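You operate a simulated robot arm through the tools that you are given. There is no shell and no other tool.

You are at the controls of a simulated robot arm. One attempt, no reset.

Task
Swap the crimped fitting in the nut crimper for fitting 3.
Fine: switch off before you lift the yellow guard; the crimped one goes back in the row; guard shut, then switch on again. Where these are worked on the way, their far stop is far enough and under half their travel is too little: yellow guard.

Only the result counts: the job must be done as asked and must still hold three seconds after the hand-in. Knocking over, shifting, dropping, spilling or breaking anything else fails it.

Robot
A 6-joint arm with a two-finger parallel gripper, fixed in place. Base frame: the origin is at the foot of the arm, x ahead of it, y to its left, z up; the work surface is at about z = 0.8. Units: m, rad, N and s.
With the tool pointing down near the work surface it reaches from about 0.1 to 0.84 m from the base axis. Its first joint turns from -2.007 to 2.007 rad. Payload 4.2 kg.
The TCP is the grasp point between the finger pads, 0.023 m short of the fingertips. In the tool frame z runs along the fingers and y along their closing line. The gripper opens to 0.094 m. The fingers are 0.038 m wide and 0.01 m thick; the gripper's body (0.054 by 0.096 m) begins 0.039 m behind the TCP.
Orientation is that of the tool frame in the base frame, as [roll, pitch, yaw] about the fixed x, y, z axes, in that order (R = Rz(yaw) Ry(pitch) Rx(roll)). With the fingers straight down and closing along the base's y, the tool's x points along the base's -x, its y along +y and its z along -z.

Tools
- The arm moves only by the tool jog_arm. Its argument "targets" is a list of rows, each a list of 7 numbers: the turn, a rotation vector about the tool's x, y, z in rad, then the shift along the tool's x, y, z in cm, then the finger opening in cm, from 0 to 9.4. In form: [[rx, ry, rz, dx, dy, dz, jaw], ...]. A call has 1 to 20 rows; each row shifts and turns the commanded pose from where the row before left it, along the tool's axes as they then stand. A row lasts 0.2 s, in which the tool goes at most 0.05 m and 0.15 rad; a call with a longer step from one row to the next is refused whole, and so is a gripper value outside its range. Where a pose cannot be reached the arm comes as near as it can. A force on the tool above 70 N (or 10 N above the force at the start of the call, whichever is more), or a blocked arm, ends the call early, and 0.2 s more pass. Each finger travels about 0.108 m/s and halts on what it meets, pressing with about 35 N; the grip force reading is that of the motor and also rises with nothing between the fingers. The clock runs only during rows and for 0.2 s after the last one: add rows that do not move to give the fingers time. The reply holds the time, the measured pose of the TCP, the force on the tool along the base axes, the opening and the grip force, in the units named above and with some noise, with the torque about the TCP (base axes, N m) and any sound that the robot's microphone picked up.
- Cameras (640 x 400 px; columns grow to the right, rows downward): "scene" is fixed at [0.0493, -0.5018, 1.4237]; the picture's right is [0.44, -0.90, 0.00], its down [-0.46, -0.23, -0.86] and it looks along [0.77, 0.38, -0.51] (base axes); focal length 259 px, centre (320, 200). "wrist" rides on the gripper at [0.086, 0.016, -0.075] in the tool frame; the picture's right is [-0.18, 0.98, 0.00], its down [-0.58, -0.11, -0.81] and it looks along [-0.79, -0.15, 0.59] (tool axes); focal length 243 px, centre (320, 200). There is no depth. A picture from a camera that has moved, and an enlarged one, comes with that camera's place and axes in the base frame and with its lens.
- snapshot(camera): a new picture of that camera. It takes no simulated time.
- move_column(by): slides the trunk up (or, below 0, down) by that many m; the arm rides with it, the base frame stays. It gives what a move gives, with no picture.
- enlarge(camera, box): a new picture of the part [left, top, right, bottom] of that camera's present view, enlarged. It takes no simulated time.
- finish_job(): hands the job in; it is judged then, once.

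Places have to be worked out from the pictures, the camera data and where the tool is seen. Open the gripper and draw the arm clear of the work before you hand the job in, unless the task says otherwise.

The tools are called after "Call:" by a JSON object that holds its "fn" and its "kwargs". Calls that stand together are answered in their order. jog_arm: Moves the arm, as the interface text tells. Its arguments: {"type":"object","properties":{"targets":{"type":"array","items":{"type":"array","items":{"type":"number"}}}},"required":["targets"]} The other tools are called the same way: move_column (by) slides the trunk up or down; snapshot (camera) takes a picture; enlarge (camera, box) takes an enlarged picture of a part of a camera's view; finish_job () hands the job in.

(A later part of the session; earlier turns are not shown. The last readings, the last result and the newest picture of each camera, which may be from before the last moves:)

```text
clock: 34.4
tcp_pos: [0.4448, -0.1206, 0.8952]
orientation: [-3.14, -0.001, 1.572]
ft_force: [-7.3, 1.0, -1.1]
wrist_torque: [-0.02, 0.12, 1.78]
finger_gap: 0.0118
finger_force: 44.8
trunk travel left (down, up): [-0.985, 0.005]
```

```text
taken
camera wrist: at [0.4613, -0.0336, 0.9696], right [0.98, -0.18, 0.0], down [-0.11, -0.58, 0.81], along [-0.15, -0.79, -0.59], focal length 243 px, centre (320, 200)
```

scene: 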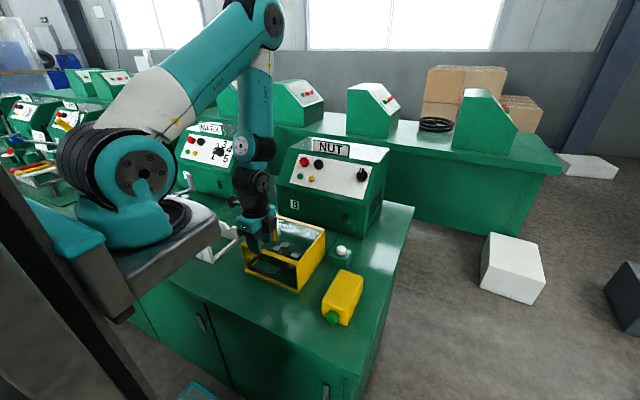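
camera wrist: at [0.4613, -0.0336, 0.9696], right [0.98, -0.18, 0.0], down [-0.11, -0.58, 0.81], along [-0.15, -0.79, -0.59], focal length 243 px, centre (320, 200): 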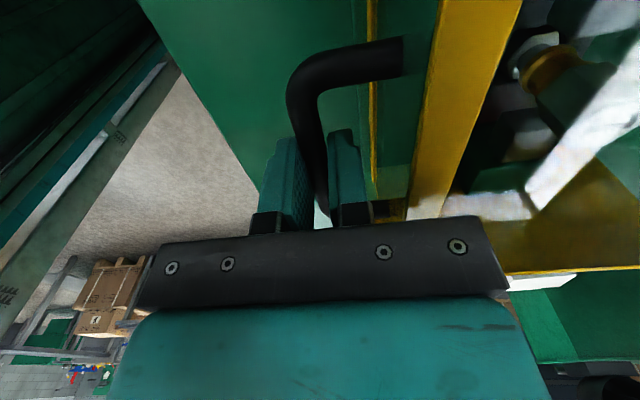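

The bar is held (gap 0.012). I lift 1 cm first to feel how the guard moves.

Call:
{"fn": "jog_arm", "kwargs": {"targets": [[0, 0, 0, 0, 0.1, -0.5, 0.5], [0, 0, 0, 0, 0.1, -0.5, 0.5], [0, 0, 0, 0, 0, 0, 0.5]]}}

Call:
{"fn": "enlarge", "kwargs": {"camera": "scene", "box": [210, 180, 350, 300]}}

```text
clock: 35.2
tcp_pos: [0.4492, -0.1207, 0.9061]
orientation: [3.139, -0.001, 1.571]
ft_force: [-1.6, -2.4, -2.9]
wrist_torque: [0.59, 0.05, 1.69]
finger_gap: 0.0118
finger_force: 44.7
trunk travel left (down, up): [-0.985, 0.005]
```

```text
3.33 times, centred on (280, 240) of scene
camera zoom: at [0.0493, -0.5018, 1.4237], right [0.44, -0.9, 0.0], down [-0.46, -0.23, -0.86], along [0.77, 0.38, -0.51], focal length 862 px, centre (453, 67)
```

zoom: 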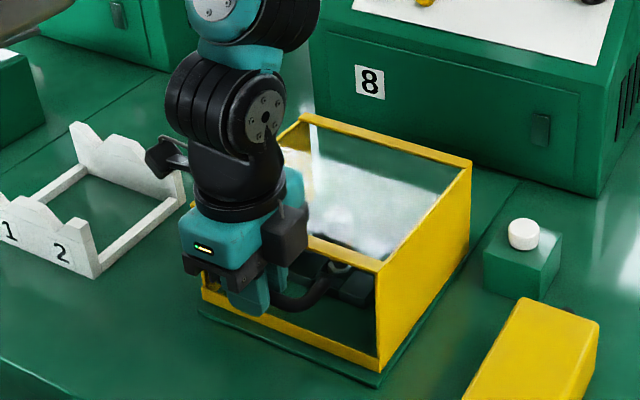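

The guard swings about a low rear axis: the path fits a hinge at about (0.65, 0.805), radius 0.22. The force is tiny. I follow that arc to about 0.65 rad, then check.

Call:
{"fn": "jog_arm", "kwargs": {"targets": [[0, 0, 0, 0, 0.72, -1.47, 0.5], [0, 0, 0, 0, 0.82, -1.42, 0.5], [0, 0, 0, 0, 0.93, -1.36, 0.5], [0, 0, 0, 0, 1.02, -1.29, 0.5], [0, 0, 0, 0, 1.12, -1.21, 0.5], [0, 0, 0, 0, 1.22, -1.11, 0.5], [0, 0, 0, 0, 1.29, -1.02, 0.5], [0, 0, 0, 0, 1.36, -0.92, 0.5], [0, 0, 0, 0, 0, 0, 0.5]]}}

Call:
{"fn": "snapshot", "kwargs": {"camera": "scene"}}

Call:
{"fn": "snapshot", "kwargs": {"camera": "wrist"}}

```text
clock: 37.2
tcp_pos: [0.5264, -0.1198, 1.0045]
orientation: [-3.136, 0.0, 1.57]
ft_force: [-31.0, -5.6, 40.4]
wrist_torque: [0.24, 0.25, 1.75]
finger_gap: 0.012
finger_force: 45.2
trunk travel left (down, up): [-0.985, 0.005]
```

```text
taken
```

scene: 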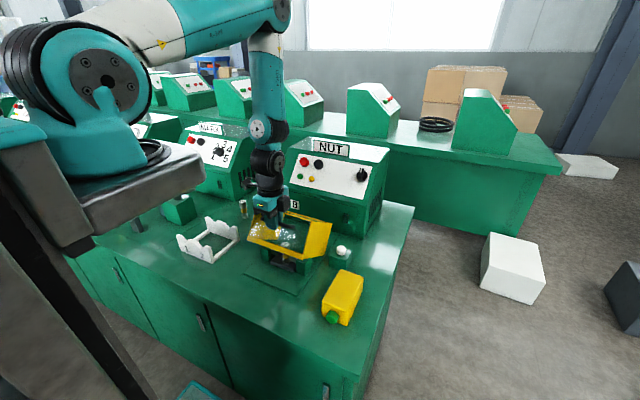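

```text
taken
camera wrist: at [0.5446, -0.0331, 1.0784], right [0.98, -0.18, -0.01], down [-0.1, -0.58, 0.81], along [-0.15, -0.79, -0.59], focal length 243 px, centre (320, 200)
```

wrist: 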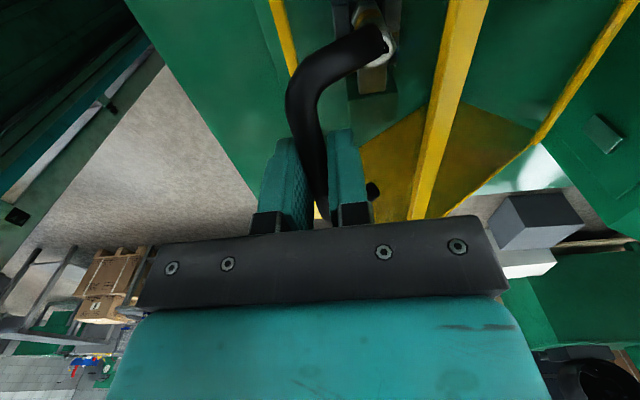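

The force is radial outward (~50 N), so the true radius is larger. Refitting the three measured points gives a hinge near (0.676, 0.796), radius 0.247. I correct onto that arc and continue in short steps.

Call:
{"fn": "jog_arm", "kwargs": {"targets": [[0, 0, 0, 0, 0.6, -1.0, 0.5], [0, 0, 0, 0, 0.9, -0.6, 0.5], [0, 0, 0, 0, 0.95, -0.54, 0.5], [0, 0, 0, 0, 0, 0, 0.5]]}}

```text
clock: 38.2
tcp_pos: [0.561, -0.121, 1.0251]
orientation: [3.138, -0.001, 1.572]
ft_force: [7.8, -4.9, -16.3]
wrist_torque: [0.41, -0.12, 1.68]
finger_gap: 0.012
finger_force: 44.7
trunk travel left (down, up): [-0.985, 0.005]
```

Forces are now small. I continue along the arc.

Call:
{"fn": "jog_arm", "kwargs": {"targets": [[0, 0, 0, 0, 1.65, -0.7, 0.5], [0, 0, 0, 0, 1.72, -0.65, 0.5], [0, 0, 0, 0, 1.75, -0.55, 0.5], [0, 0, 0, 0, 1.8, -0.4, 0.5], [0, 0, 0, 0, 0, 0, 0.5]]}}

Call:
{"fn": "enlarge", "kwargs": {"camera": "scene", "box": [200, 150, 360, 290]}}

```text
clock: 39.4
tcp_pos: [0.6264, -0.1197, 1.0474]
orientation: [-3.14, 0.0, 1.571]
ft_force: [3.7, -0.6, -23.4]
wrist_torque: [0.74, 0.03, 1.14]
finger_gap: 0.0115
finger_force: 44.9
trunk travel left (down, up): [-0.985, 0.005]
```

```text
2.86 times, centred on (280, 220) of scene
camera zoom: at [0.0493, -0.5018, 1.4237], right [0.44, -0.9, 0.0], down [-0.46, -0.23, -0.86], along [0.77, 0.38, -0.51], focal length 739 px, centre (434, 143)
```

zoom: 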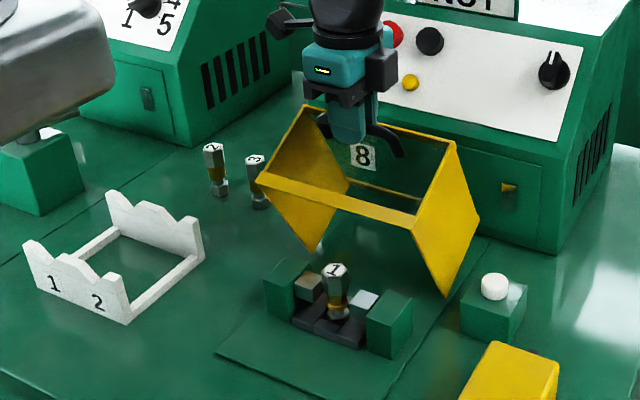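

The guard is about 60° open and the nest with fitting 1 is exposed. I continue over the top, slightly lower.

Call:
{"fn": "jog_arm", "kwargs": {"targets": [[0, 0, 0, 0, 1.8, -0.05, 0.5], [0, 0, 0, 0, 1.85, 0, 0.5], [0, 0, 0, 0, 1.85, 0.05, 0.5], [0, 0, 0, 0, 1.85, 0.1, 0.5], [0, 0, 0, 0, 0, 0, 0.5]]}}

```text
clock: 40.6
tcp_pos: [0.7008, -0.1201, 1.0462]
orientation: [3.141, -0.001, 1.572]
ft_force: [0.8, 6.6, -5.3]
wrist_torque: [0.27, -0.03, 0.19]
finger_gap: 0.0116
finger_force: 44.9
trunk travel left (down, up): [-0.985, 0.005]
```

Forces are very small. I continue gently, watching for the stop.

Call:
{"fn": "jog_arm", "kwargs": {"targets": [[0, 0, 0, 0, 1.2, 0.16, 0.5], [0, 0, 0, 0, 1.2, 0.22, 0.5], [0, 0, 0, 0, 1.2, 0.28, 0.5], [0, 0, 0, 0, 0, 0, 0.5]]}}

Call:
{"fn": "enlarge", "kwargs": {"camera": "scene", "box": [200, 150, 360, 290]}}

Call:
{"fn": "snapshot", "kwargs": {"camera": "wrist"}}

```text
clock: 41.6
tcp_pos: [0.7349, -0.1203, 1.0388]
orientation: [-3.137, 0.001, 1.569]
ft_force: [-7.6, 3.7, -23.8]
wrist_torque: [0.4, 0.12, -0.07]
finger_gap: 0.0116
finger_force: 45.1
trunk travel left (down, up): [-0.985, 0.005]
```

```text
2.86 times, centred on (280, 220) of scene
camera zoom: at [0.0493, -0.5018, 1.4237], right [0.44, -0.9, 0.0], down [-0.46, -0.23, -0.86], along [0.77, 0.38, -0.51], focal length 739 px, centre (434, 143)
```

zoom: 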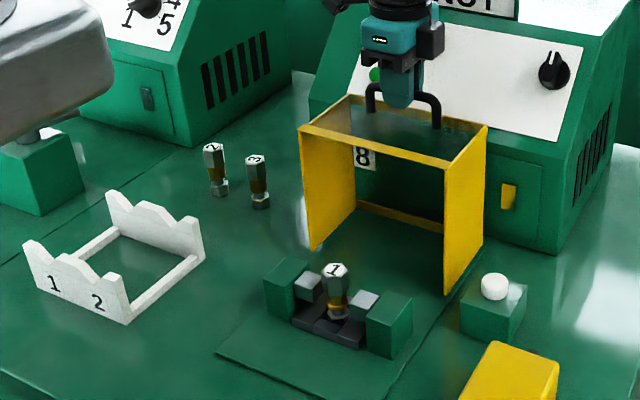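

```text
taken
camera wrist: at [0.7519, -0.033, 1.1122], right [0.98, -0.18, 0.0], down [-0.1, -0.58, 0.81], along [-0.15, -0.79, -0.59], focal length 243 px, centre (320, 200)
```

wrist: 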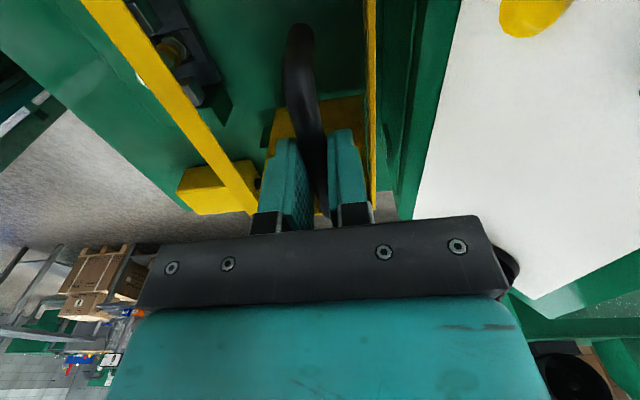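

The guard is nearly upright (~85–90°). I keep pushing gently toward its far stop.

Call:
{"fn": "jog_arm", "kwargs": {"targets": [[0, 0, 0, 0, 0.8, 0.35, 0.5], [0, 0, 0, 0, 0.8, 0.3, 0.5], [0, 0, 0, 0, 0, 0, 0.5]]}}

```text
clock: 42.4
tcp_pos: [0.7525, -0.1199, 1.0324]
orientation: [-3.139, 0.0, 1.571]
ft_force: [-9.7, 1.6, -25.5]
wrist_torque: [0.16, 0.08, -0.16]
finger_gap: 0.0115
finger_force: 45.1
trunk travel left (down, up): [-0.985, 0.005]
```

Call:
{"fn": "jog_arm", "kwargs": {"targets": [[0, 0, 0, 0, 0.8, 0.4, 0.5], [0, 0, 0, 0, 0.8, 0.4, 0.5], [0, 0, 0, 0, 0.8, 0.4, 0.5], [0, 0, 0, 0, 0, 0, 0.5]]}}

Call:
{"fn": "enlarge", "kwargs": {"camera": "scene", "box": [200, 150, 360, 290]}}

```text
clock: 43.2
tcp_pos: [0.7644, -0.1205, 1.0246]
orientation: [-3.114, 0.0, 1.568]
ft_force: [-28.6, 0.0, 31.6]
wrist_torque: [0.04, 0.36, -0.26]
finger_gap: 0.0116
finger_force: 45.4
trunk travel left (down, up): [-0.985, 0.005]
stopped in row 3: the force on the tool passed its limit at 76 N (the readings are from after the stop); the commanded pose is now the measured one
```

```text
2.86 times, centred on (280, 220) of scene
camera zoom: at [0.0493, -0.5018, 1.4237], right [0.44, -0.9, 0.0], down [-0.46, -0.23, -0.86], along [0.77, 0.38, -0.51], focal length 739 px, centre (434, 143)
```

zoom: 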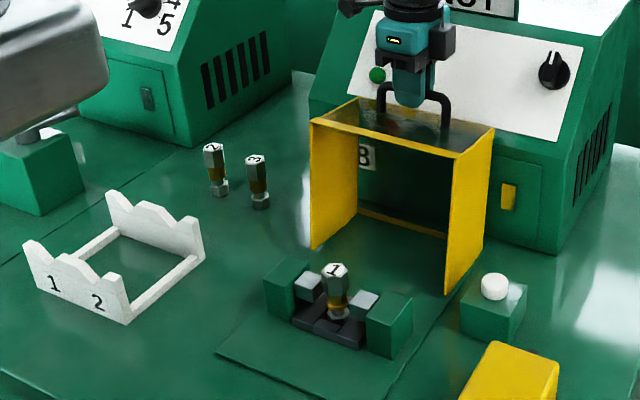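

That is the far stop (~92°, guard leaning back past its hinge). I relax slightly, open the fingers and lift away.

Call:
{"fn": "jog_arm", "kwargs": {"targets": [[0, 0, 0, 0, -0.2, -0.1, 0.5], [0, 0, 0, 0, 0, 0, 2.5], [0, 0, 0, 0, 0, 0, 2.8], [0, 0, 0, 0, 0, -1, 2.8], [0, 0, 0, 0, 0, -2, 2.8], [0, 0, 0, 0, 0, -3, 3], [0, 0, 0, 0, 0, -4, 4], [0, 0, 0, 0, 0, -4, 5], [0, 0, 0, 0, -3, -2, 5]]}}

Call:
{"fn": "enlarge", "kwargs": {"camera": "scene", "box": [200, 150, 360, 290]}}

Call:
{"fn": "snapshot", "kwargs": {"camera": "wrist"}}

```text
clock: 45.2
tcp_pos: [0.7413, -0.1202, 1.1851]
orientation: [-3.118, 0.001, 1.571]
ft_force: [0.5, -0.1, -0.7]
wrist_torque: [-0.02, 0.05, 0.0]
finger_gap: 0.0498
finger_force: 0.1
trunk travel left (down, up): [-0.985, 0.005]
```

```text
2.86 times, centred on (280, 220) of scene
camera zoom: at [0.0493, -0.5018, 1.4237], right [0.44, -0.9, 0.0], down [-0.46, -0.23, -0.86], along [0.77, 0.38, -0.51], focal length 739 px, centre (434, 143)
```

zoom: 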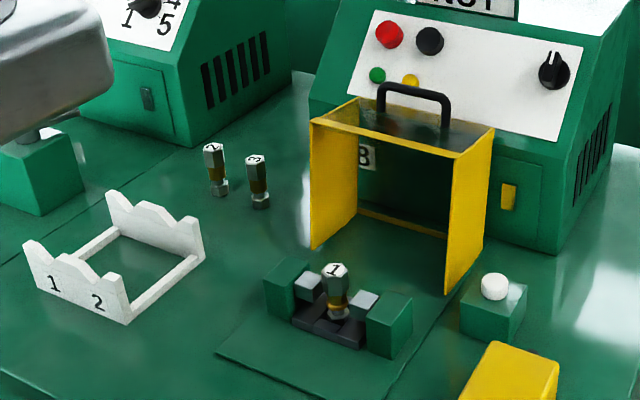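

```text
taken
camera wrist: at [0.7592, -0.0335, 1.2573], right [0.98, -0.18, -0.02], down [-0.09, -0.58, 0.81], along [-0.16, -0.79, -0.59], focal length 243 px, centre (320, 200)
```

wrist: 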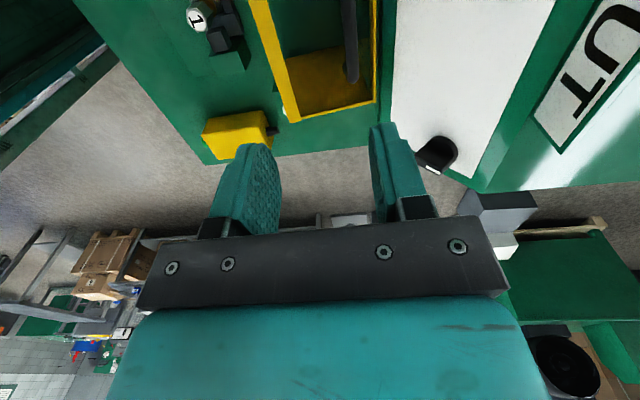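

The guard stays open. Now I look closely at the nest with fitting 1 and at the row.

Call:
{"fn": "enlarge", "kwargs": {"camera": "scene", "box": [250, 210, 310, 250]}}

Call:
{"fn": "enlarge", "kwargs": {"camera": "scene", "box": [205, 180, 295, 235]}}

Call:
{"fn": "enlarge", "kwargs": {"camera": "wrist", "box": [150, 0, 280, 80]}}

```text
10.00 times, centred on (280, 230) of scene
camera zoom: at [0.0493, -0.5018, 1.4237], right [0.44, -0.9, 0.0], down [-0.46, -0.23, -0.86], along [0.77, 0.38, -0.51], focal length 2587 px, centre (720, -100)
```

zoom: 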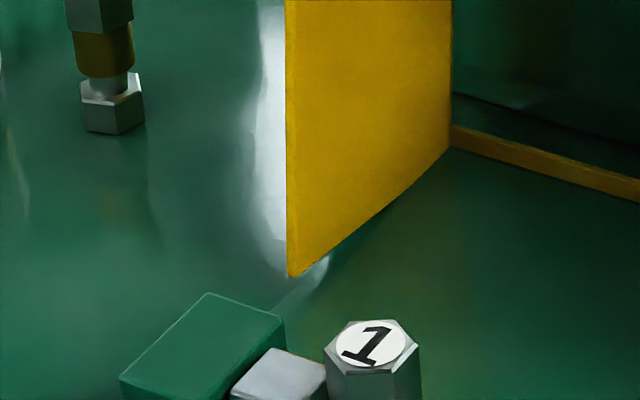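

```text
7.11 times, centred on (250, 208) of scene
camera zoom: at [0.0493, -0.5018, 1.4237], right [0.44, -0.9, 0.0], down [-0.46, -0.23, -0.86], along [0.77, 0.38, -0.51], focal length 1840 px, centre (818, 147)
```

zoom: 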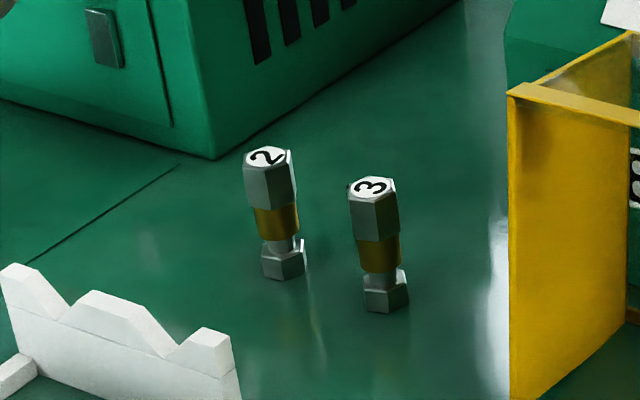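

```text
4.92 times, centred on (215, 40) of wrist
camera zoom: at [0.7592, -0.0335, 1.2573], right [0.98, -0.18, -0.02], down [-0.09, -0.58, 0.81], along [-0.16, -0.79, -0.59], focal length 1194 px, centre (837, 988)
```

zoom: 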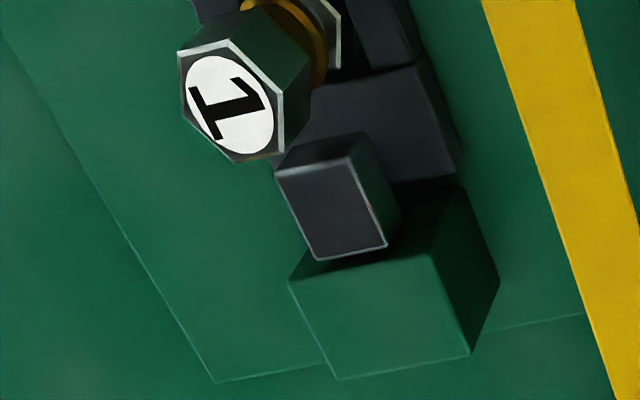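

The fittings in the row stand at about (0.723, 0.112) for 3 and (0.7215, 0.186) for 2, tops at z≈0.88; so 1's empty place is the next step left, about (0.720, 0.26). I zoom on the nest itself.

Call:
{"fn": "enlarge", "kwargs": {"camera": "scene", "box": [260, 225, 320, 285]}}

Call:
{"fn": "jog_arm", "kwargs": {"targets": [[-0.02, 0, 0, 0, -3, 0, 6], [0, 0, 0, 0, -4, 0, 7], [0, 0, 0, 0, -4, 0, 8], [0, 0, 0, 0, -4, 0, 8], [0, 0, 0, 0, -2, 0, 8], [0, 0, 0, 0, 0, 0, 8]]}}

Call:
{"fn": "snapshot", "kwargs": {"camera": "wrist"}}

```text
6.67 times, centred on (290, 255) of scene
camera zoom: at [0.0493, -0.5018, 1.4237], right [0.44, -0.9, 0.0], down [-0.46, -0.23, -0.86], along [0.77, 0.38, -0.51], focal length 1725 px, centre (520, -167)
```

zoom: 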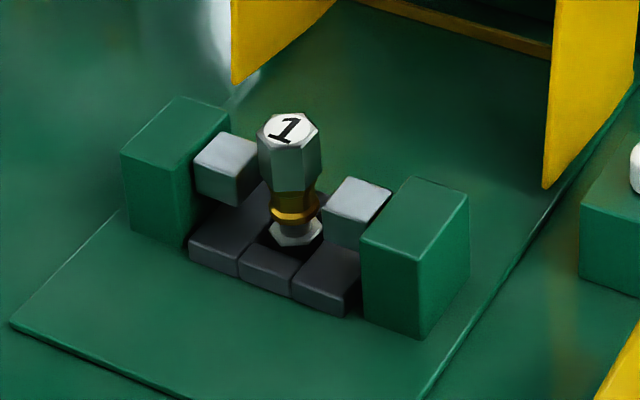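

```text
clock: 46.6
tcp_pos: [0.571, -0.1191, 1.1858]
orientation: [-3.141, 0.0, 1.571]
ft_force: [0.4, 0.1, -0.2]
wrist_torque: [0.01, -0.03, -0.02]
finger_gap: 0.0801
finger_force: 0.0
trunk travel left (down, up): [-0.985, 0.005]
```

```text
taken
camera wrist: at [0.5864, -0.0321, 1.2596], right [0.98, -0.18, 0.0], down [-0.11, -0.58, 0.81], along [-0.15, -0.79, -0.59], focal length 243 px, centre (320, 200)
```

wrist: 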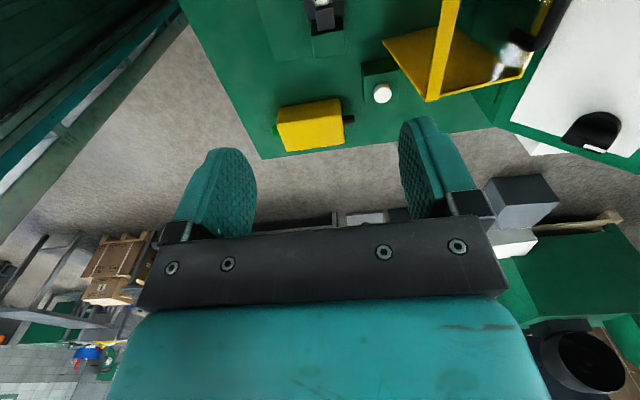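

Fitting 1 sits at about (0.573, −0.120), top z≈0.88, hex flats facing ±x; the die blocks beside it top out at z≈0.852, so the fingertips must stay above that. A lever on the neighbouring station stands near where my camera would swing at the row, so I flip the tool 180° to put the camera on the −y side.

Call:
{"fn": "jog_arm", "kwargs": {"targets": [[0, 0, -0.149, 0, 0, 0, 8], [0, 0, -0.149, 0, 0, 0, 8], [0, 0, -0.149, 0, 0, 0, 8], [0, 0, -0.149, 0, 0, 0, 8], [0, 0, -0.149, 0, 0, 0, 8], [0, 0, -0.149, 0, 0, 0, 8], [0, 0, -0.149, 0, 0, 0, 8], [0, 0, -0.149, 0, 0, 0, 8], [0, 0, -0.149, 0, 0, 0, 8], [0, 0, -0.149, 0, 0, 0, 8], [0, 0, -0.149, 0, 0, 0, 8], [0, 0, -0.149, 0, 0, 0, 8], [0, 0, -0.149, 0, 0, 0, 8], [0, 0, -0.149, 0, 0, 0, 8], [0, 0, -0.149, 0, 0, 0, 8], [0, 0, -0.149, 0, 0, 0, 8], [0, 0, -0.149, 0, 0, 0, 8], [0, 0, -0.149, 0, 0, 0, 8], [0, 0, -0.149, 0, 0, 0, 8], [0, 0, -0.149, 0, 0, 0, 8]]}}

Call:
{"fn": "jog_arm", "kwargs": {"targets": [[0, 0, -0.0808, 0, 0, 0, 6], [0, 0, -0.0808, 0, 0, 0, 6], [0, 0, 0, 0, 0, 0, 6]]}}

Call:
{"fn": "snapshot", "kwargs": {"camera": "wrist"}}

```text
clock: 50.8
tcp_pos: [0.5698, -0.1191, 1.186]
orientation: [3.141, 0.001, -1.729]
ft_force: [0.4, -0.9, -0.2]
wrist_torque: [0.01, 0.0, 0.02]
finger_gap: 0.0798
finger_force: 0.2
trunk travel left (down, up): [-0.985, 0.005]
```

```text
clock: 51.6
tcp_pos: [0.5698, -0.1204, 1.1865]
orientation: [3.139, -0.001, -1.569]
ft_force: [0.1, 0.1, 0.2]
wrist_torque: [0.01, -0.02, 0.0]
finger_gap: 0.06
finger_force: 0.0
trunk travel left (down, up): [-0.985, 0.005]
```

```text
taken
camera wrist: at [0.5542, -0.2059, 1.2593], right [-0.98, 0.18, 0.0], down [0.11, 0.58, 0.81], along [0.15, 0.79, -0.59], focal length 243 px, centre (320, 200)
```

wrist: 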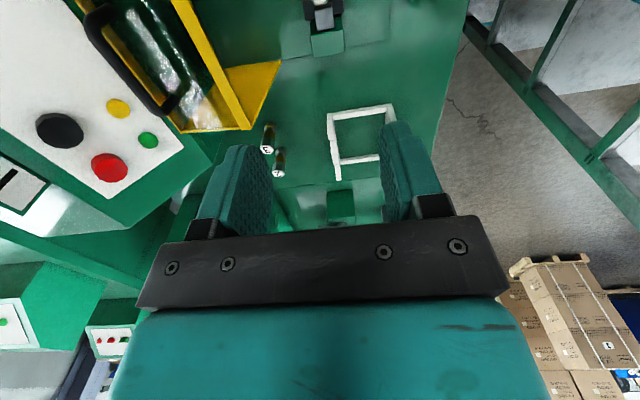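

This view shows the row and the nest edge. I zoom to refine positions.

Call:
{"fn": "enlarge", "kwargs": {"camera": "wrist", "box": [240, 110, 320, 190]}}

Call:
{"fn": "enlarge", "kwargs": {"camera": "wrist", "box": [280, 0, 370, 60]}}

```text
5.00 times, centred on (280, 150) of wrist
camera zoom: at [0.5542, -0.2059, 1.2593], right [-0.98, 0.18, 0.0], down [0.11, 0.58, 0.81], along [0.15, 0.79, -0.59], focal length 1213 px, centre (520, 450)
```

zoom: 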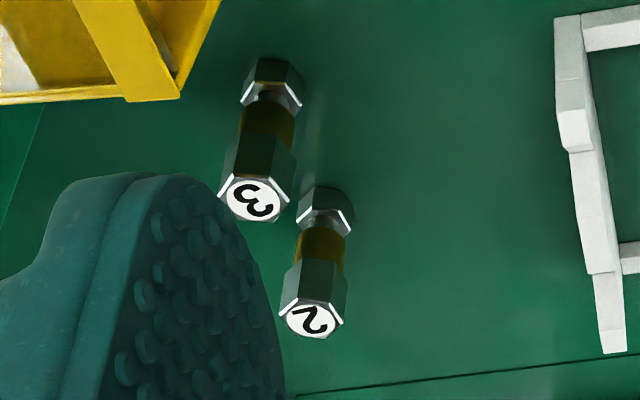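

```text
6.67 times, centred on (325, 30) of wrist
camera zoom: at [0.5542, -0.2059, 1.2593], right [-0.98, 0.18, 0.0], down [0.11, 0.58, 0.81], along [0.15, 0.79, -0.59], focal length 1618 px, centre (287, 1333)
```

zoom: 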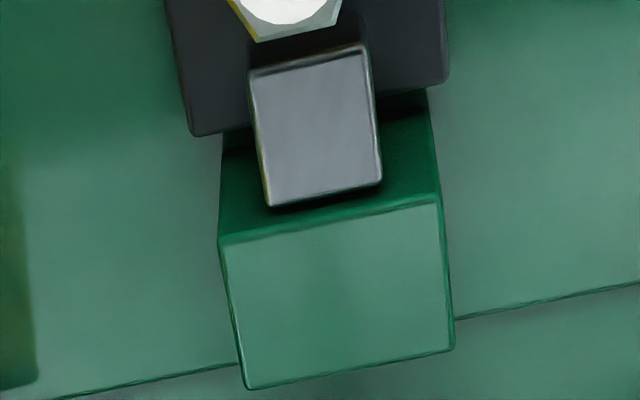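

Refined: fitting 3 ≈ (0.725, 0.1115), fitting 2 ≈ (0.7235, 0.186), place for 1 ≈ (0.722, 0.260). The hex flats actually face ±y, so I turn back to the default yaw (fingers closing along y), staying above the die blocks.

Call:
{"fn": "jog_arm", "kwargs": {"targets": [[0, 0, 0.1428, 0, 0, 0, 6], [0, 0, 0.1428, 0, 0, 0, 6], [0, 0, 0.1428, 0, 0, 0, 6], [0, 0, 0.1428, 0, 0, 0, 6], [0, 0, 0.1428, 0, 0, 0, 6], [0, 0, 0.1428, 0, 0, 0, 6], [0, 0, 0.1428, 0, 0, 0, 6], [0, 0, 0.1428, 0, 0, 0, 6], [0, 0, 0.1428, 0, 0, 0, 6], [0, 0, 0.1428, 0, 0, 0, 6], [0, 0, 0.1428, 0, 0, 0, 6], [0, 0, 0, 0, 0, 4, 6], [0, 0, 0, 0, 0, 4, 6], [0, 0, 0, 0, 0, 4, 6], [0, 0, 0, 0, 0, 4, 6], [0, 0, 0, 0, 0, 3, 6], [0, 0, 0, 0, 0, 0, 6]]}}

Call:
{"fn": "snapshot", "kwargs": {"camera": "wrist"}}

Call:
{"fn": "enlarge", "kwargs": {"camera": "scene", "box": [230, 190, 350, 290]}}

```text
clock: 55.2
tcp_pos: [0.5699, -0.1202, 0.9948]
orientation: [3.141, -0.003, -3.139]
ft_force: [0.6, 0.8, -0.4]
wrist_torque: [0.01, -0.04, 0.0]
finger_gap: 0.0602
finger_force: 0.1
trunk travel left (down, up): [-0.985, 0.005]
```

```text
taken
camera wrist: at [0.4825, -0.103, 1.0691], right [0.18, 0.98, 0.0], down [0.58, -0.11, 0.81], along [0.79, -0.15, -0.59], focal length 243 px, centre (320, 200)
```

wrist: 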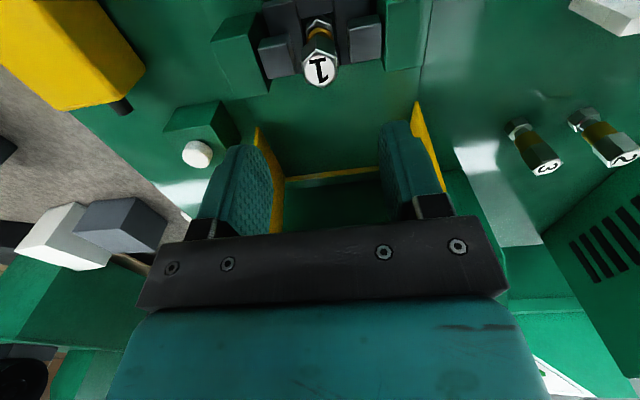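

```text
4.00 times, centred on (290, 240) of scene
camera zoom: at [0.0493, -0.5018, 1.4237], right [0.44, -0.9, 0.0], down [-0.46, -0.23, -0.86], along [0.77, 0.38, -0.51], focal length 1035 px, centre (440, 40)
```

zoom: 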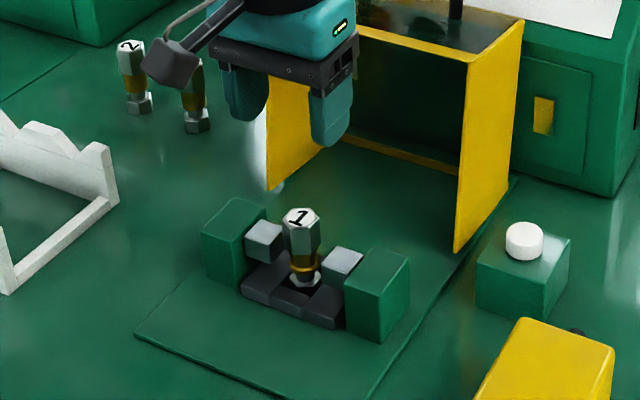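

The wrist view agrees: fitting 1 at (0.572, −0.120). I descend with 5 cm opening until the fingertips are just above the dies (TCP z≈0.881) and close.

Call:
{"fn": "jog_arm", "kwargs": {"targets": [[0, 0, 0, -0.2, 0, 4, 5], [0, 0, 0, 0, 0, 4, 5], [0, 0, 0, 0, 0, 2, 5], [0, 0, 0, 0, 0, 1.3, 5], [0, 0, 0, 0, 0, 0, 5]]}}

Call:
{"fn": "snapshot", "kwargs": {"camera": "wrist"}}

Call:
{"fn": "enlarge", "kwargs": {"camera": "scene", "box": [240, 200, 340, 280]}}

```text
clock: 56.4
tcp_pos: [0.5714, -0.1201, 0.882]
orientation: [3.141, -0.001, -3.14]
ft_force: [0.1, -1.0, 0.2]
wrist_torque: [0.02, 0.0, -0.04]
finger_gap: 0.0499
finger_force: 0.0
trunk travel left (down, up): [-0.985, 0.005]
```

```text
taken
camera wrist: at [0.4852, -0.1036, 0.9563], right [0.18, 0.98, 0.0], down [0.58, -0.11, 0.81], along [0.79, -0.15, -0.59], focal length 243 px, centre (320, 200)
```

wrist: 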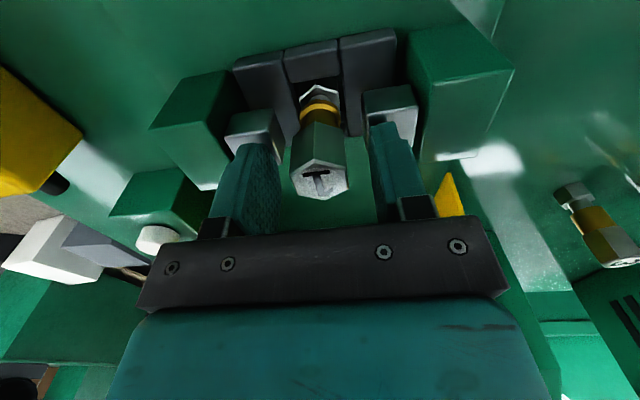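

```text
5.00 times, centred on (290, 240) of scene
camera zoom: at [0.0493, -0.5018, 1.4237], right [0.44, -0.9, 0.0], down [-0.46, -0.23, -0.86], along [0.77, 0.38, -0.51], focal length 1294 px, centre (470, 0)
```

zoom: 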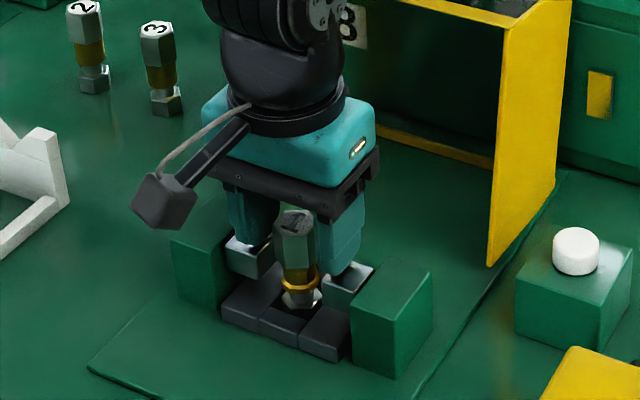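

The fitting's top centre projects exactly where the TCP does (320, 181), so I'm centred. I close on it.

Call:
{"fn": "jog_arm", "kwargs": {"targets": [[0, 0, 0, 0, 0, 0, 3.5], [0, 0, 0, 0, 0, 0, 2], [0, 0, 0, 0, 0, 0, 1], [0, 0, 0, 0, 0, 0, 1], [0, 0, 0, 0, 0, 0, 1]]}}

Call:
{"fn": "enlarge", "kwargs": {"camera": "wrist", "box": [220, 60, 420, 220]}}

```text
clock: 57.6
tcp_pos: [0.5711, -0.121, 0.8829]
orientation: [3.14, -0.003, -3.139]
ft_force: [0.9, 0.8, -0.1]
wrist_torque: [0.0, -0.02, -0.01]
finger_gap: 0.0254
finger_force: 35.3
trunk travel left (down, up): [-0.985, 0.005]
```

```text
2.50 times, centred on (320, 140) of wrist
camera zoom: at [0.4851, -0.1037, 0.9565], right [0.18, 0.98, 0.0], down [0.58, -0.11, 0.81], along [0.79, -0.15, -0.59], focal length 606 px, centre (320, 350)
```

zoom: 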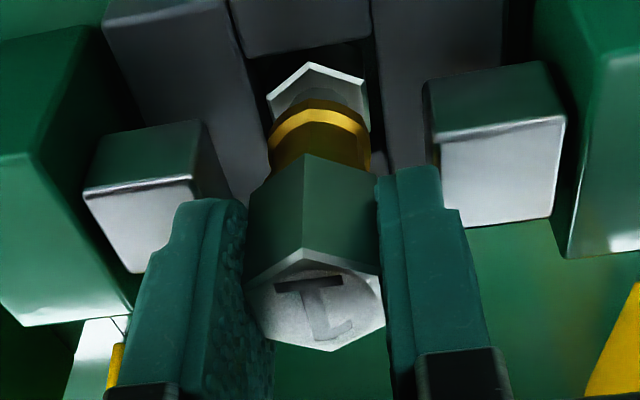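

Gripped on the flats (gap 0.0254). I lift straight up, slowly first.

Call:
{"fn": "jog_arm", "kwargs": {"targets": [[0, 0, 0, 0, 0, -0.5, 1], [0, 0, 0, 0, 0, -1, 1], [0, 0, 0, 0, 0, -2, 1], [0, 0, 0, 0, 0, -3, 1], [0, 0, 0, 0, 0, -3.5, 1], [0, 0, 0, 0, 0, -4, 1], [0, 0, 0, 0, 0, 0, 1]]}}

Call:
{"fn": "enlarge", "kwargs": {"camera": "scene", "box": [220, 170, 360, 290]}}

Call:
{"fn": "enlarge", "kwargs": {"camera": "wrist", "box": [220, 60, 420, 220]}}

```text
clock: 59.2
tcp_pos: [0.5712, -0.1201, 1.023]
orientation: [-3.141, -0.001, -3.14]
ft_force: [-0.9, -0.5, -1.8]
wrist_torque: [0.01, -0.02, 0.05]
finger_gap: 0.0256
finger_force: 35.3
trunk travel left (down, up): [-0.985, 0.005]
```

```text
3.33 times, centred on (290, 230) of scene
camera zoom: at [0.0493, -0.5018, 1.4237], right [0.44, -0.9, 0.0], down [-0.46, -0.23, -0.86], along [0.77, 0.38, -0.51], focal length 862 px, centre (420, 100)
```

zoom: 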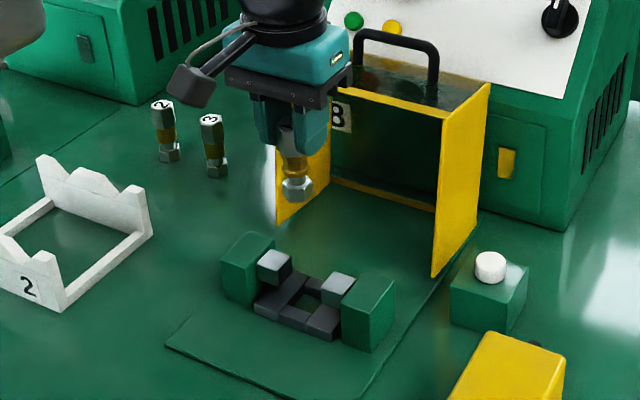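

```text
2.50 times, centred on (320, 140) of wrist
camera zoom: at [0.4846, -0.103, 1.0971], right [0.18, 0.98, 0.0], down [0.58, -0.11, 0.81], along [0.79, -0.15, -0.59], focal length 606 px, centre (320, 350)
```

zoom: 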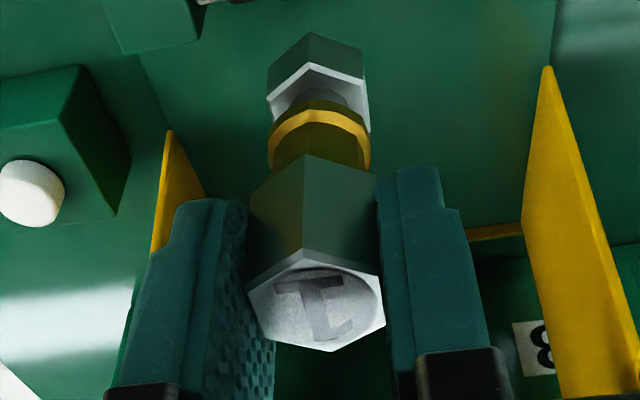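

Fitting 1 is out, and the pocket is a square socket. I carry it left at x 0.57 past the open guard, then out to the free place at (0.722, 0.260).

Call:
{"fn": "jog_arm", "kwargs": {"targets": [[0, 0, 0, 0, 4.35, 0, 1], [0, 0, 0, 0, 4.35, 0, 1], [0, 0, 0, 0, 4.35, 0, 1], [0, 0, 0, 0, 4.35, 0, 1], [0, 0, 0, 0, 4.35, 0, 1], [0, 0, 0, 0, 4.35, 0, 1], [0, 0, 0, -3.02, 2.38, 0, 1], [0, 0, 0, -3.02, 2.38, 0, 1], [0, 0, 0, -3.02, 2.38, 0, 1], [0, 0, 0, -3.02, 2.38, 0, 1], [0, 0, 0, -3.02, 2.38, 0, 1], [0, 0, 0, 0, 0, 0, 1]]}}

Call:
{"fn": "snapshot", "kwargs": {"camera": "wrist"}}

Call:
{"fn": "snapshot", "kwargs": {"camera": "scene"}}

```text
clock: 61.8
tcp_pos: [0.7218, 0.261, 1.0225]
orientation: [3.141, -0.004, -3.139]
ft_force: [-0.5, 0.2, -1.2]
wrist_torque: [-0.01, 0.0, 0.02]
finger_gap: 0.0255
finger_force: 34.7
trunk travel left (down, up): [-0.985, 0.005]
```

```text
taken
camera wrist: at [0.636, 0.2778, 1.0957], right [0.18, 0.98, 0.0], down [0.58, -0.11, 0.8], along [0.79, -0.15, -0.59], focal length 243 px, centre (320, 200)
```

wrist: 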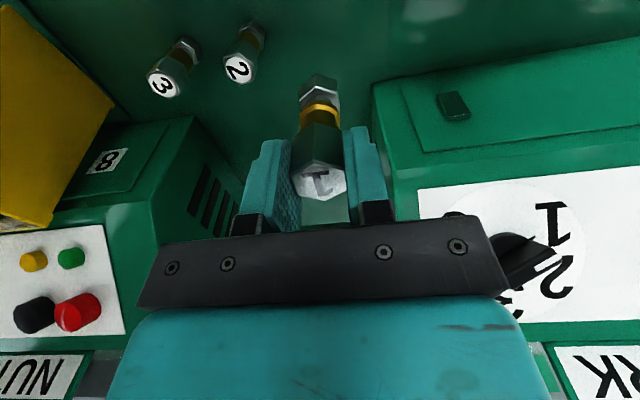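

```text
taken
```

scene: 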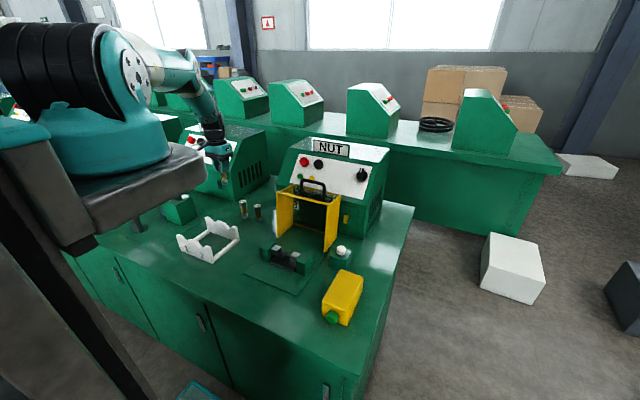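

The place is clear and in line with 2 and 3. I descend to just above the table.

Call:
{"fn": "jog_arm", "kwargs": {"targets": [[0, 0, 0, 0, 0, 4, 1], [0, 0, 0, 0, 0, 4, 1], [0, 0, 0, 0, 0, 3, 1], [0, 0, 0, 0, 0, 2.0, 1], [0, 0, 0, 0, 0, 0.7, 1], [0, 0, 0, 0, 0, 0, 1]]}}

Call:
{"fn": "enlarge", "kwargs": {"camera": "scene", "box": [190, 160, 290, 240]}}

Call:
{"fn": "snapshot", "kwargs": {"camera": "wrist"}}

```text
clock: 63.2
tcp_pos: [0.7014, 0.2447, 0.8987]
orientation: [-3.14, -0.003, -3.14]
ft_force: [0.7, 0.0, -1.5]
wrist_torque: [-0.01, 0.02, -0.02]
finger_gap: 0.0255
finger_force: 35.0
out of reach, approached as far as the arm can: row 2, 3, 4
trunk travel left (down, up): [-0.985, 0.005]
```

```text
5.00 times, centred on (240, 200) of scene
camera zoom: at [0.0493, -0.5018, 1.4237], right [0.44, -0.9, 0.0], down [-0.46, -0.23, -0.86], along [0.77, 0.38, -0.51], focal length 1294 px, centre (720, 200)
```

zoom: 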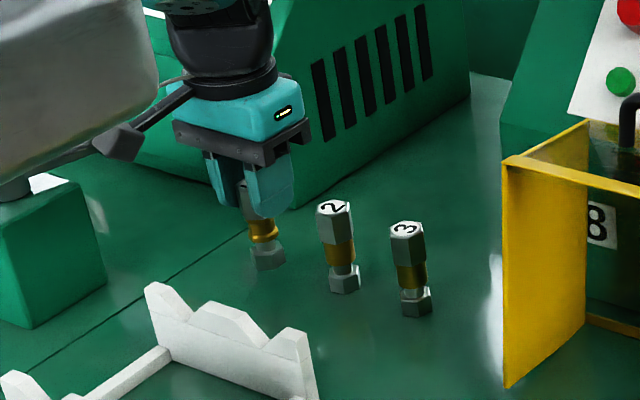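

```text
taken
camera wrist: at [0.6152, 0.2619, 0.9714], right [0.18, 0.98, 0.0], down [0.58, -0.11, 0.81], along [0.79, -0.15, -0.59], focal length 243 px, centre (320, 200)
```

wrist: 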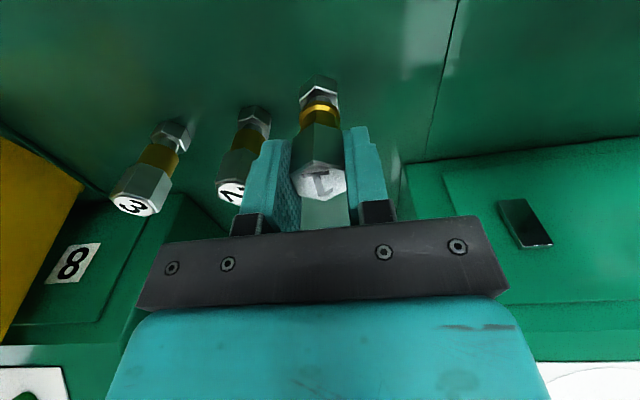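

With the trunk raised, the arm is overstretched here. I lift back up, then lower the trunk by 0.11 m again.

Call:
{"fn": "jog_arm", "kwargs": {"targets": [[0, 0, 0, 0, 0, -4, 1], [0, 0, 0, 0, 0, -4, 1], [0, 0, 0, 0, 0, -4, 1], [0, 0, 0, -1.0, 0.8, -2, 1], [0, 0, 0, 0, 0, 0, 1]]}}

Call:
{"fn": "move_column", "kwargs": {"by": -0.11}}

Call:
{"fn": "jog_arm", "kwargs": {"targets": [[0, 0, 0, -1.0, 0.8, 0, 1], [0, 0, 0, 0, 0, 0, 1]]}}

Call:
{"fn": "snapshot", "kwargs": {"camera": "wrist"}}

```text
clock: 64.4
tcp_pos: [0.711, 0.2551, 1.0385]
orientation: [-3.141, -0.002, -3.139]
ft_force: [0.0, 0.6, -1.3]
wrist_torque: [-0.03, 0.0, 0.01]
finger_gap: 0.0257
finger_force: 35.5
trunk travel left (down, up): [-0.985, 0.005]
```

```text
clock: 65.8
tcp_pos: [0.7133, 0.2542, 0.9277]
orientation: [3.14, -0.003, -3.14]
ft_force: [-0.2, 0.5, -1.2]
wrist_torque: [0.0, 0.03, -0.02]
finger_gap: 0.0257
finger_force: 35.4
trunk travel left (down, up): [-0.875, 0.115]
```

```text
clock: 66.4
tcp_pos: [0.7218, 0.2622, 0.9267]
orientation: [-3.141, -0.002, -3.139]
ft_force: [0.0, -0.1, -1.4]
wrist_torque: [0.02, 0.02, -0.01]
finger_gap: 0.0256
finger_force: 35.0
trunk travel left (down, up): [-0.875, 0.115]
```

```text
taken
camera wrist: at [0.6355, 0.2792, 1.0006], right [0.18, 0.98, 0.0], down [0.58, -0.11, 0.8], along [0.79, -0.15, -0.59], focal length 243 px, centre (320, 200)
```

wrist: 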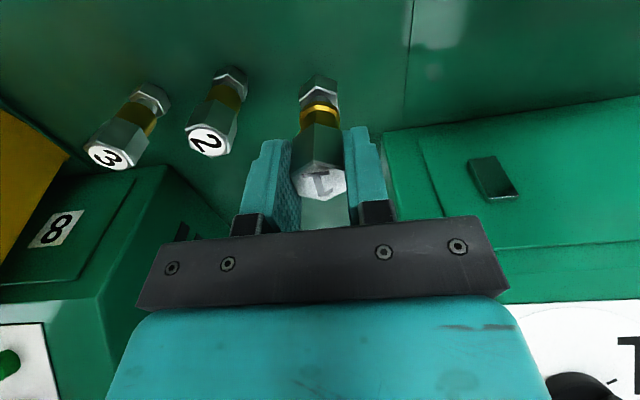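

In position at (0.722, 0.262). I descend, slowing near the table.

Call:
{"fn": "jog_arm", "kwargs": {"targets": [[0, 0, 0, 0, 0, 2.2, 1], [0, 0, 0, 0, 0, 1.5, 1], [0, 0, 0, 0, 0, 0.7, 1], [0, 0, 0, 0, 0, 0, 1]]}}

Call:
{"fn": "enlarge", "kwargs": {"camera": "scene", "box": [205, 180, 275, 235]}}

```text
clock: 67.4
tcp_pos: [0.7212, 0.2626, 0.8839]
orientation: [3.142, -0.001, -3.139]
ft_force: [0.6, -0.3, -0.6]
wrist_torque: [-0.02, 0.02, 0.01]
finger_gap: 0.0254
finger_force: 35.3
trunk travel left (down, up): [-0.875, 0.115]
```

```text
7.27 times, centred on (240, 208) of scene
camera zoom: at [0.0493, -0.5018, 1.4237], right [0.44, -0.9, 0.0], down [-0.46, -0.23, -0.86], along [0.77, 0.38, -0.51], focal length 1881 px, centre (902, 146)
```

zoom: 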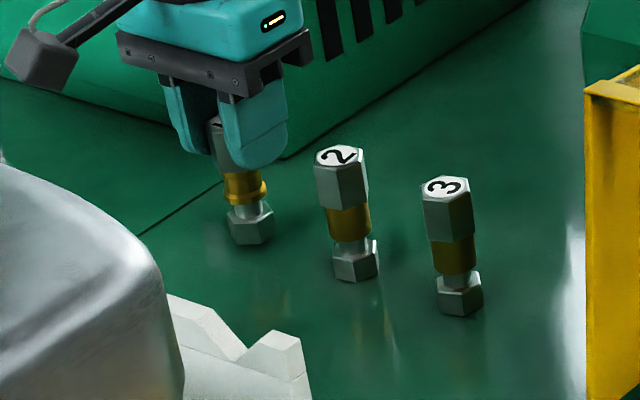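

Fitting 1 hovers a few millimetres above the table, nicely in line. I lower in 2 mm steps, watching the force.

Call:
{"fn": "jog_arm", "kwargs": {"targets": [[0, 0, 0, 0, 0, 0.2, 1], [0, 0, 0, 0, 0, 0, 1]]}}

Call:
{"fn": "jog_arm", "kwargs": {"targets": [[0, 0, 0, 0, 0, 0.2, 1], [0, 0, 0, 0, 0, 0, 1]]}}

Call:
{"fn": "jog_arm", "kwargs": {"targets": [[0, 0, 0, 0, 0, 0.1, 1], [0, 0, 0, 0, 0, 0, 1]]}}

```text
clock: 68.0
tcp_pos: [0.722, 0.2624, 0.8809]
orientation: [3.141, -0.001, -3.141]
ft_force: [0.4, -0.3, -1.7]
wrist_torque: [0.01, 0.0, 0.02]
finger_gap: 0.0257
finger_force: 35.4
trunk travel left (down, up): [-0.875, 0.115]
```

```text
clock: 68.6
tcp_pos: [0.7217, 0.2622, 0.878]
orientation: [3.141, -0.001, -3.139]
ft_force: [0.3, 0.0, -1.8]
wrist_torque: [0.05, -0.01, 0.01]
finger_gap: 0.0259
finger_force: 34.9
trunk travel left (down, up): [-0.875, 0.115]
```

```text
clock: 69.2
tcp_pos: [0.7222, 0.2632, 0.8764]
orientation: [3.14, -0.001, -3.14]
ft_force: [-1.3, -0.3, -1.4]
wrist_torque: [-0.01, 0.0, -0.01]
finger_gap: 0.0253
finger_force: 34.9
trunk travel left (down, up): [-0.875, 0.115]
```

Call:
{"fn": "jog_arm", "kwargs": {"targets": [[0, 0, 0, 0, 0, 0.1, 1], [0, 0, 0, 0, 0, 0, 1]]}}

Call:
{"fn": "jog_arm", "kwargs": {"targets": [[0, 0, 0, 0, 0, 0.1, 1], [0, 0, 0, 0, 0, 0, 1]]}}

Call:
{"fn": "enlarge", "kwargs": {"camera": "scene", "box": [205, 180, 275, 235]}}

```text
clock: 69.8
tcp_pos: [0.721, 0.2618, 0.8776]
orientation: [3.14, 0.0, -3.14]
ft_force: [-0.3, -0.3, 1.0]
wrist_torque: [0.02, 0.01, 0.02]
finger_gap: 0.0257
finger_force: 35.5
trunk travel left (down, up): [-0.875, 0.115]
```

```text
clock: 70.4
tcp_pos: [0.7217, 0.2627, 0.8773]
orientation: [3.14, -0.001, -3.14]
ft_force: [-2.6, -1.6, 8.9]
wrist_torque: [-0.12, 0.12, -0.05]
finger_gap: 0.0252
finger_force: 34.5
trunk travel left (down, up): [-0.875, 0.115]
```

```text
7.27 times, centred on (240, 208) of scene
camera zoom: at [0.0493, -0.5018, 1.4237], right [0.44, -0.9, 0.0], down [-0.46, -0.23, -0.86], along [0.77, 0.38, -0.51], focal length 1881 px, centre (902, 146)
```

zoom: 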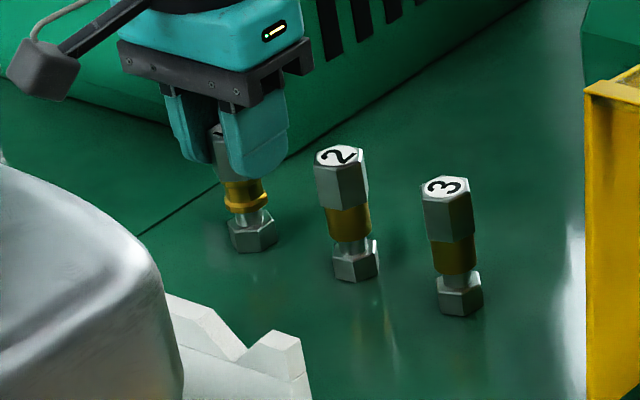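

Contact with the table (9 N). I open the fingers and lift straight up.

Call:
{"fn": "jog_arm", "kwargs": {"targets": [[0, 0, 0, 0, 0, -0.1, 1], [0, 0, 0, 0, 0, 0, 3.2], [0, 0, 0, 0, 0, 0, 4.5], [0, 0, 0, 0, 0, 0, 4.8], [0, 0, 0, 0, 0, -2, 4.8], [0, 0, 0, 0, 0, -4, 4.8], [0, 0, 0, 0, 0, -4, 4.8], [0, 0, 0, 0, 0, 0, 4.8]]}}

Call:
{"fn": "enlarge", "kwargs": {"camera": "scene", "box": [205, 180, 275, 235]}}

Call:
{"fn": "snapshot", "kwargs": {"camera": "wrist"}}

```text
clock: 72.2
tcp_pos: [0.722, 0.2631, 0.9773]
orientation: [3.142, -0.002, -3.139]
ft_force: [-0.1, -0.3, -0.5]
wrist_torque: [-0.02, -0.01, 0.01]
finger_gap: 0.048
finger_force: 0.1
trunk travel left (down, up): [-0.875, 0.115]
```

```text
7.27 times, centred on (240, 208) of scene
camera zoom: at [0.0493, -0.5018, 1.4237], right [0.44, -0.9, 0.0], down [-0.46, -0.23, -0.86], along [0.77, 0.38, -0.51], focal length 1881 px, centre (902, 146)
```

zoom: 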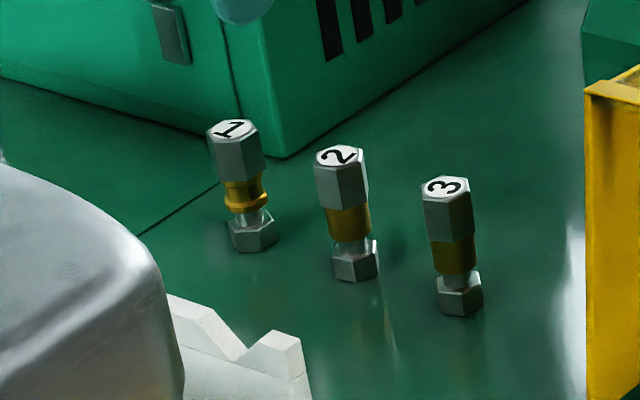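

```text
taken
camera wrist: at [0.6367, 0.2797, 1.0517], right [0.18, 0.98, 0.0], down [0.58, -0.11, 0.8], along [0.79, -0.15, -0.59], focal length 243 px, centre (320, 200)
```

wrist: 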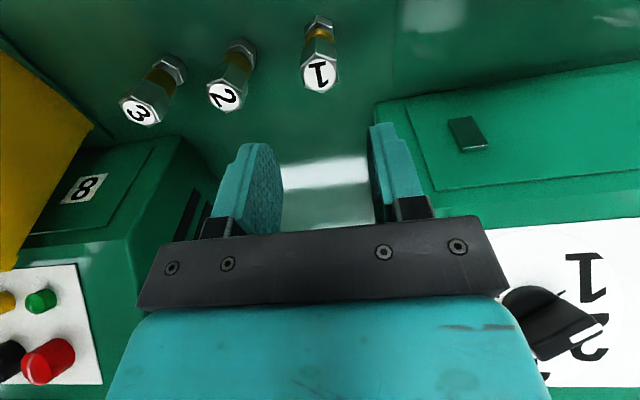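

Fitting 1 stands in line with 2 and 3, evenly spaced. Now I move above fitting 3 at about (0.7245, 0.114) and check the centring.

Call:
{"fn": "jog_arm", "kwargs": {"targets": [[0, 0, 0, -0.06, -3.72, 0, 4.8], [0, 0, 0, -0.06, -3.72, 0, 4.8], [0, 0, 0, -0.06, -3.72, 0, 4.8], [0, 0, 0, -0.06, -3.72, 0, 4.8], [0, 0, 0, 0, 0, 0, 4.8]]}}

Call:
{"fn": "enlarge", "kwargs": {"camera": "wrist", "box": [220, 20, 420, 180]}}

```text
clock: 73.4
tcp_pos: [0.7261, 0.1142, 0.9762]
orientation: [-3.141, -0.002, -3.139]
ft_force: [0.6, -0.2, 0.2]
wrist_torque: [-0.02, 0.02, 0.01]
finger_gap: 0.048
finger_force: 0.0
trunk travel left (down, up): [-0.875, 0.115]
```

```text
2.50 times, centred on (320, 100) of wrist
camera zoom: at [0.6392, 0.131, 1.0503], right [0.18, 0.98, 0.0], down [0.58, -0.11, 0.81], along [0.79, -0.15, -0.59], focal length 606 px, centre (320, 450)
```

zoom: 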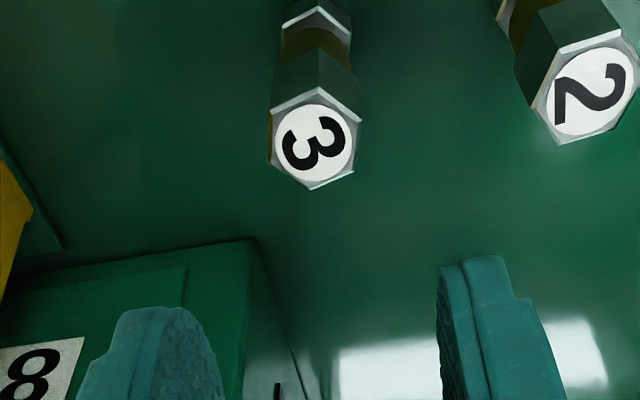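

Fitting 3 is within 2 mm of centre. I correct and descend to the same grip height I had on fitting 1.

Call:
{"fn": "jog_arm", "kwargs": {"targets": [[0, 0, 0, 0, -0.17, 3.5, 4.8], [0, 0, 0, 0, 0, 3.5, 4.8], [0, 0, 0, 0, 0, 2, 4.8], [0, 0, 0, 0, 0, 0.9, 4.8], [0, 0, 0, 0, 0, 0, 4.8]]}}

Call:
{"fn": "enlarge", "kwargs": {"camera": "wrist", "box": [220, 60, 420, 220]}}

```text
clock: 74.6
tcp_pos: [0.7239, 0.1136, 0.8781]
orientation: [-3.141, -0.002, -3.14]
ft_force: [-0.4, -0.7, -0.1]
wrist_torque: [0.0, -0.01, 0.0]
finger_gap: 0.0479
finger_force: 0.0
trunk travel left (down, up): [-0.875, 0.115]
```

```text
2.50 times, centred on (320, 140) of wrist
camera zoom: at [0.6383, 0.1294, 0.9517], right [0.18, 0.98, 0.0], down [0.58, -0.11, 0.81], along [0.79, -0.15, -0.59], focal length 606 px, centre (320, 350)
```

zoom: 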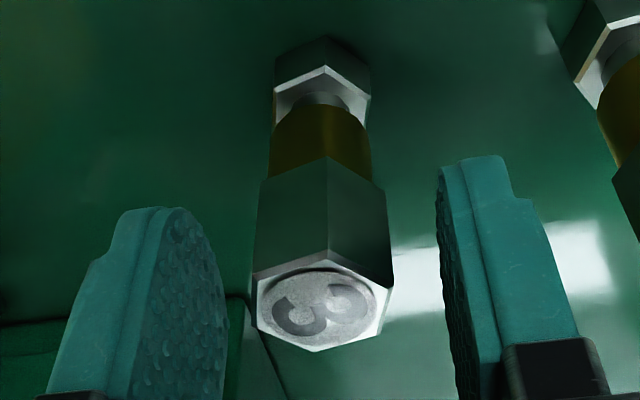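

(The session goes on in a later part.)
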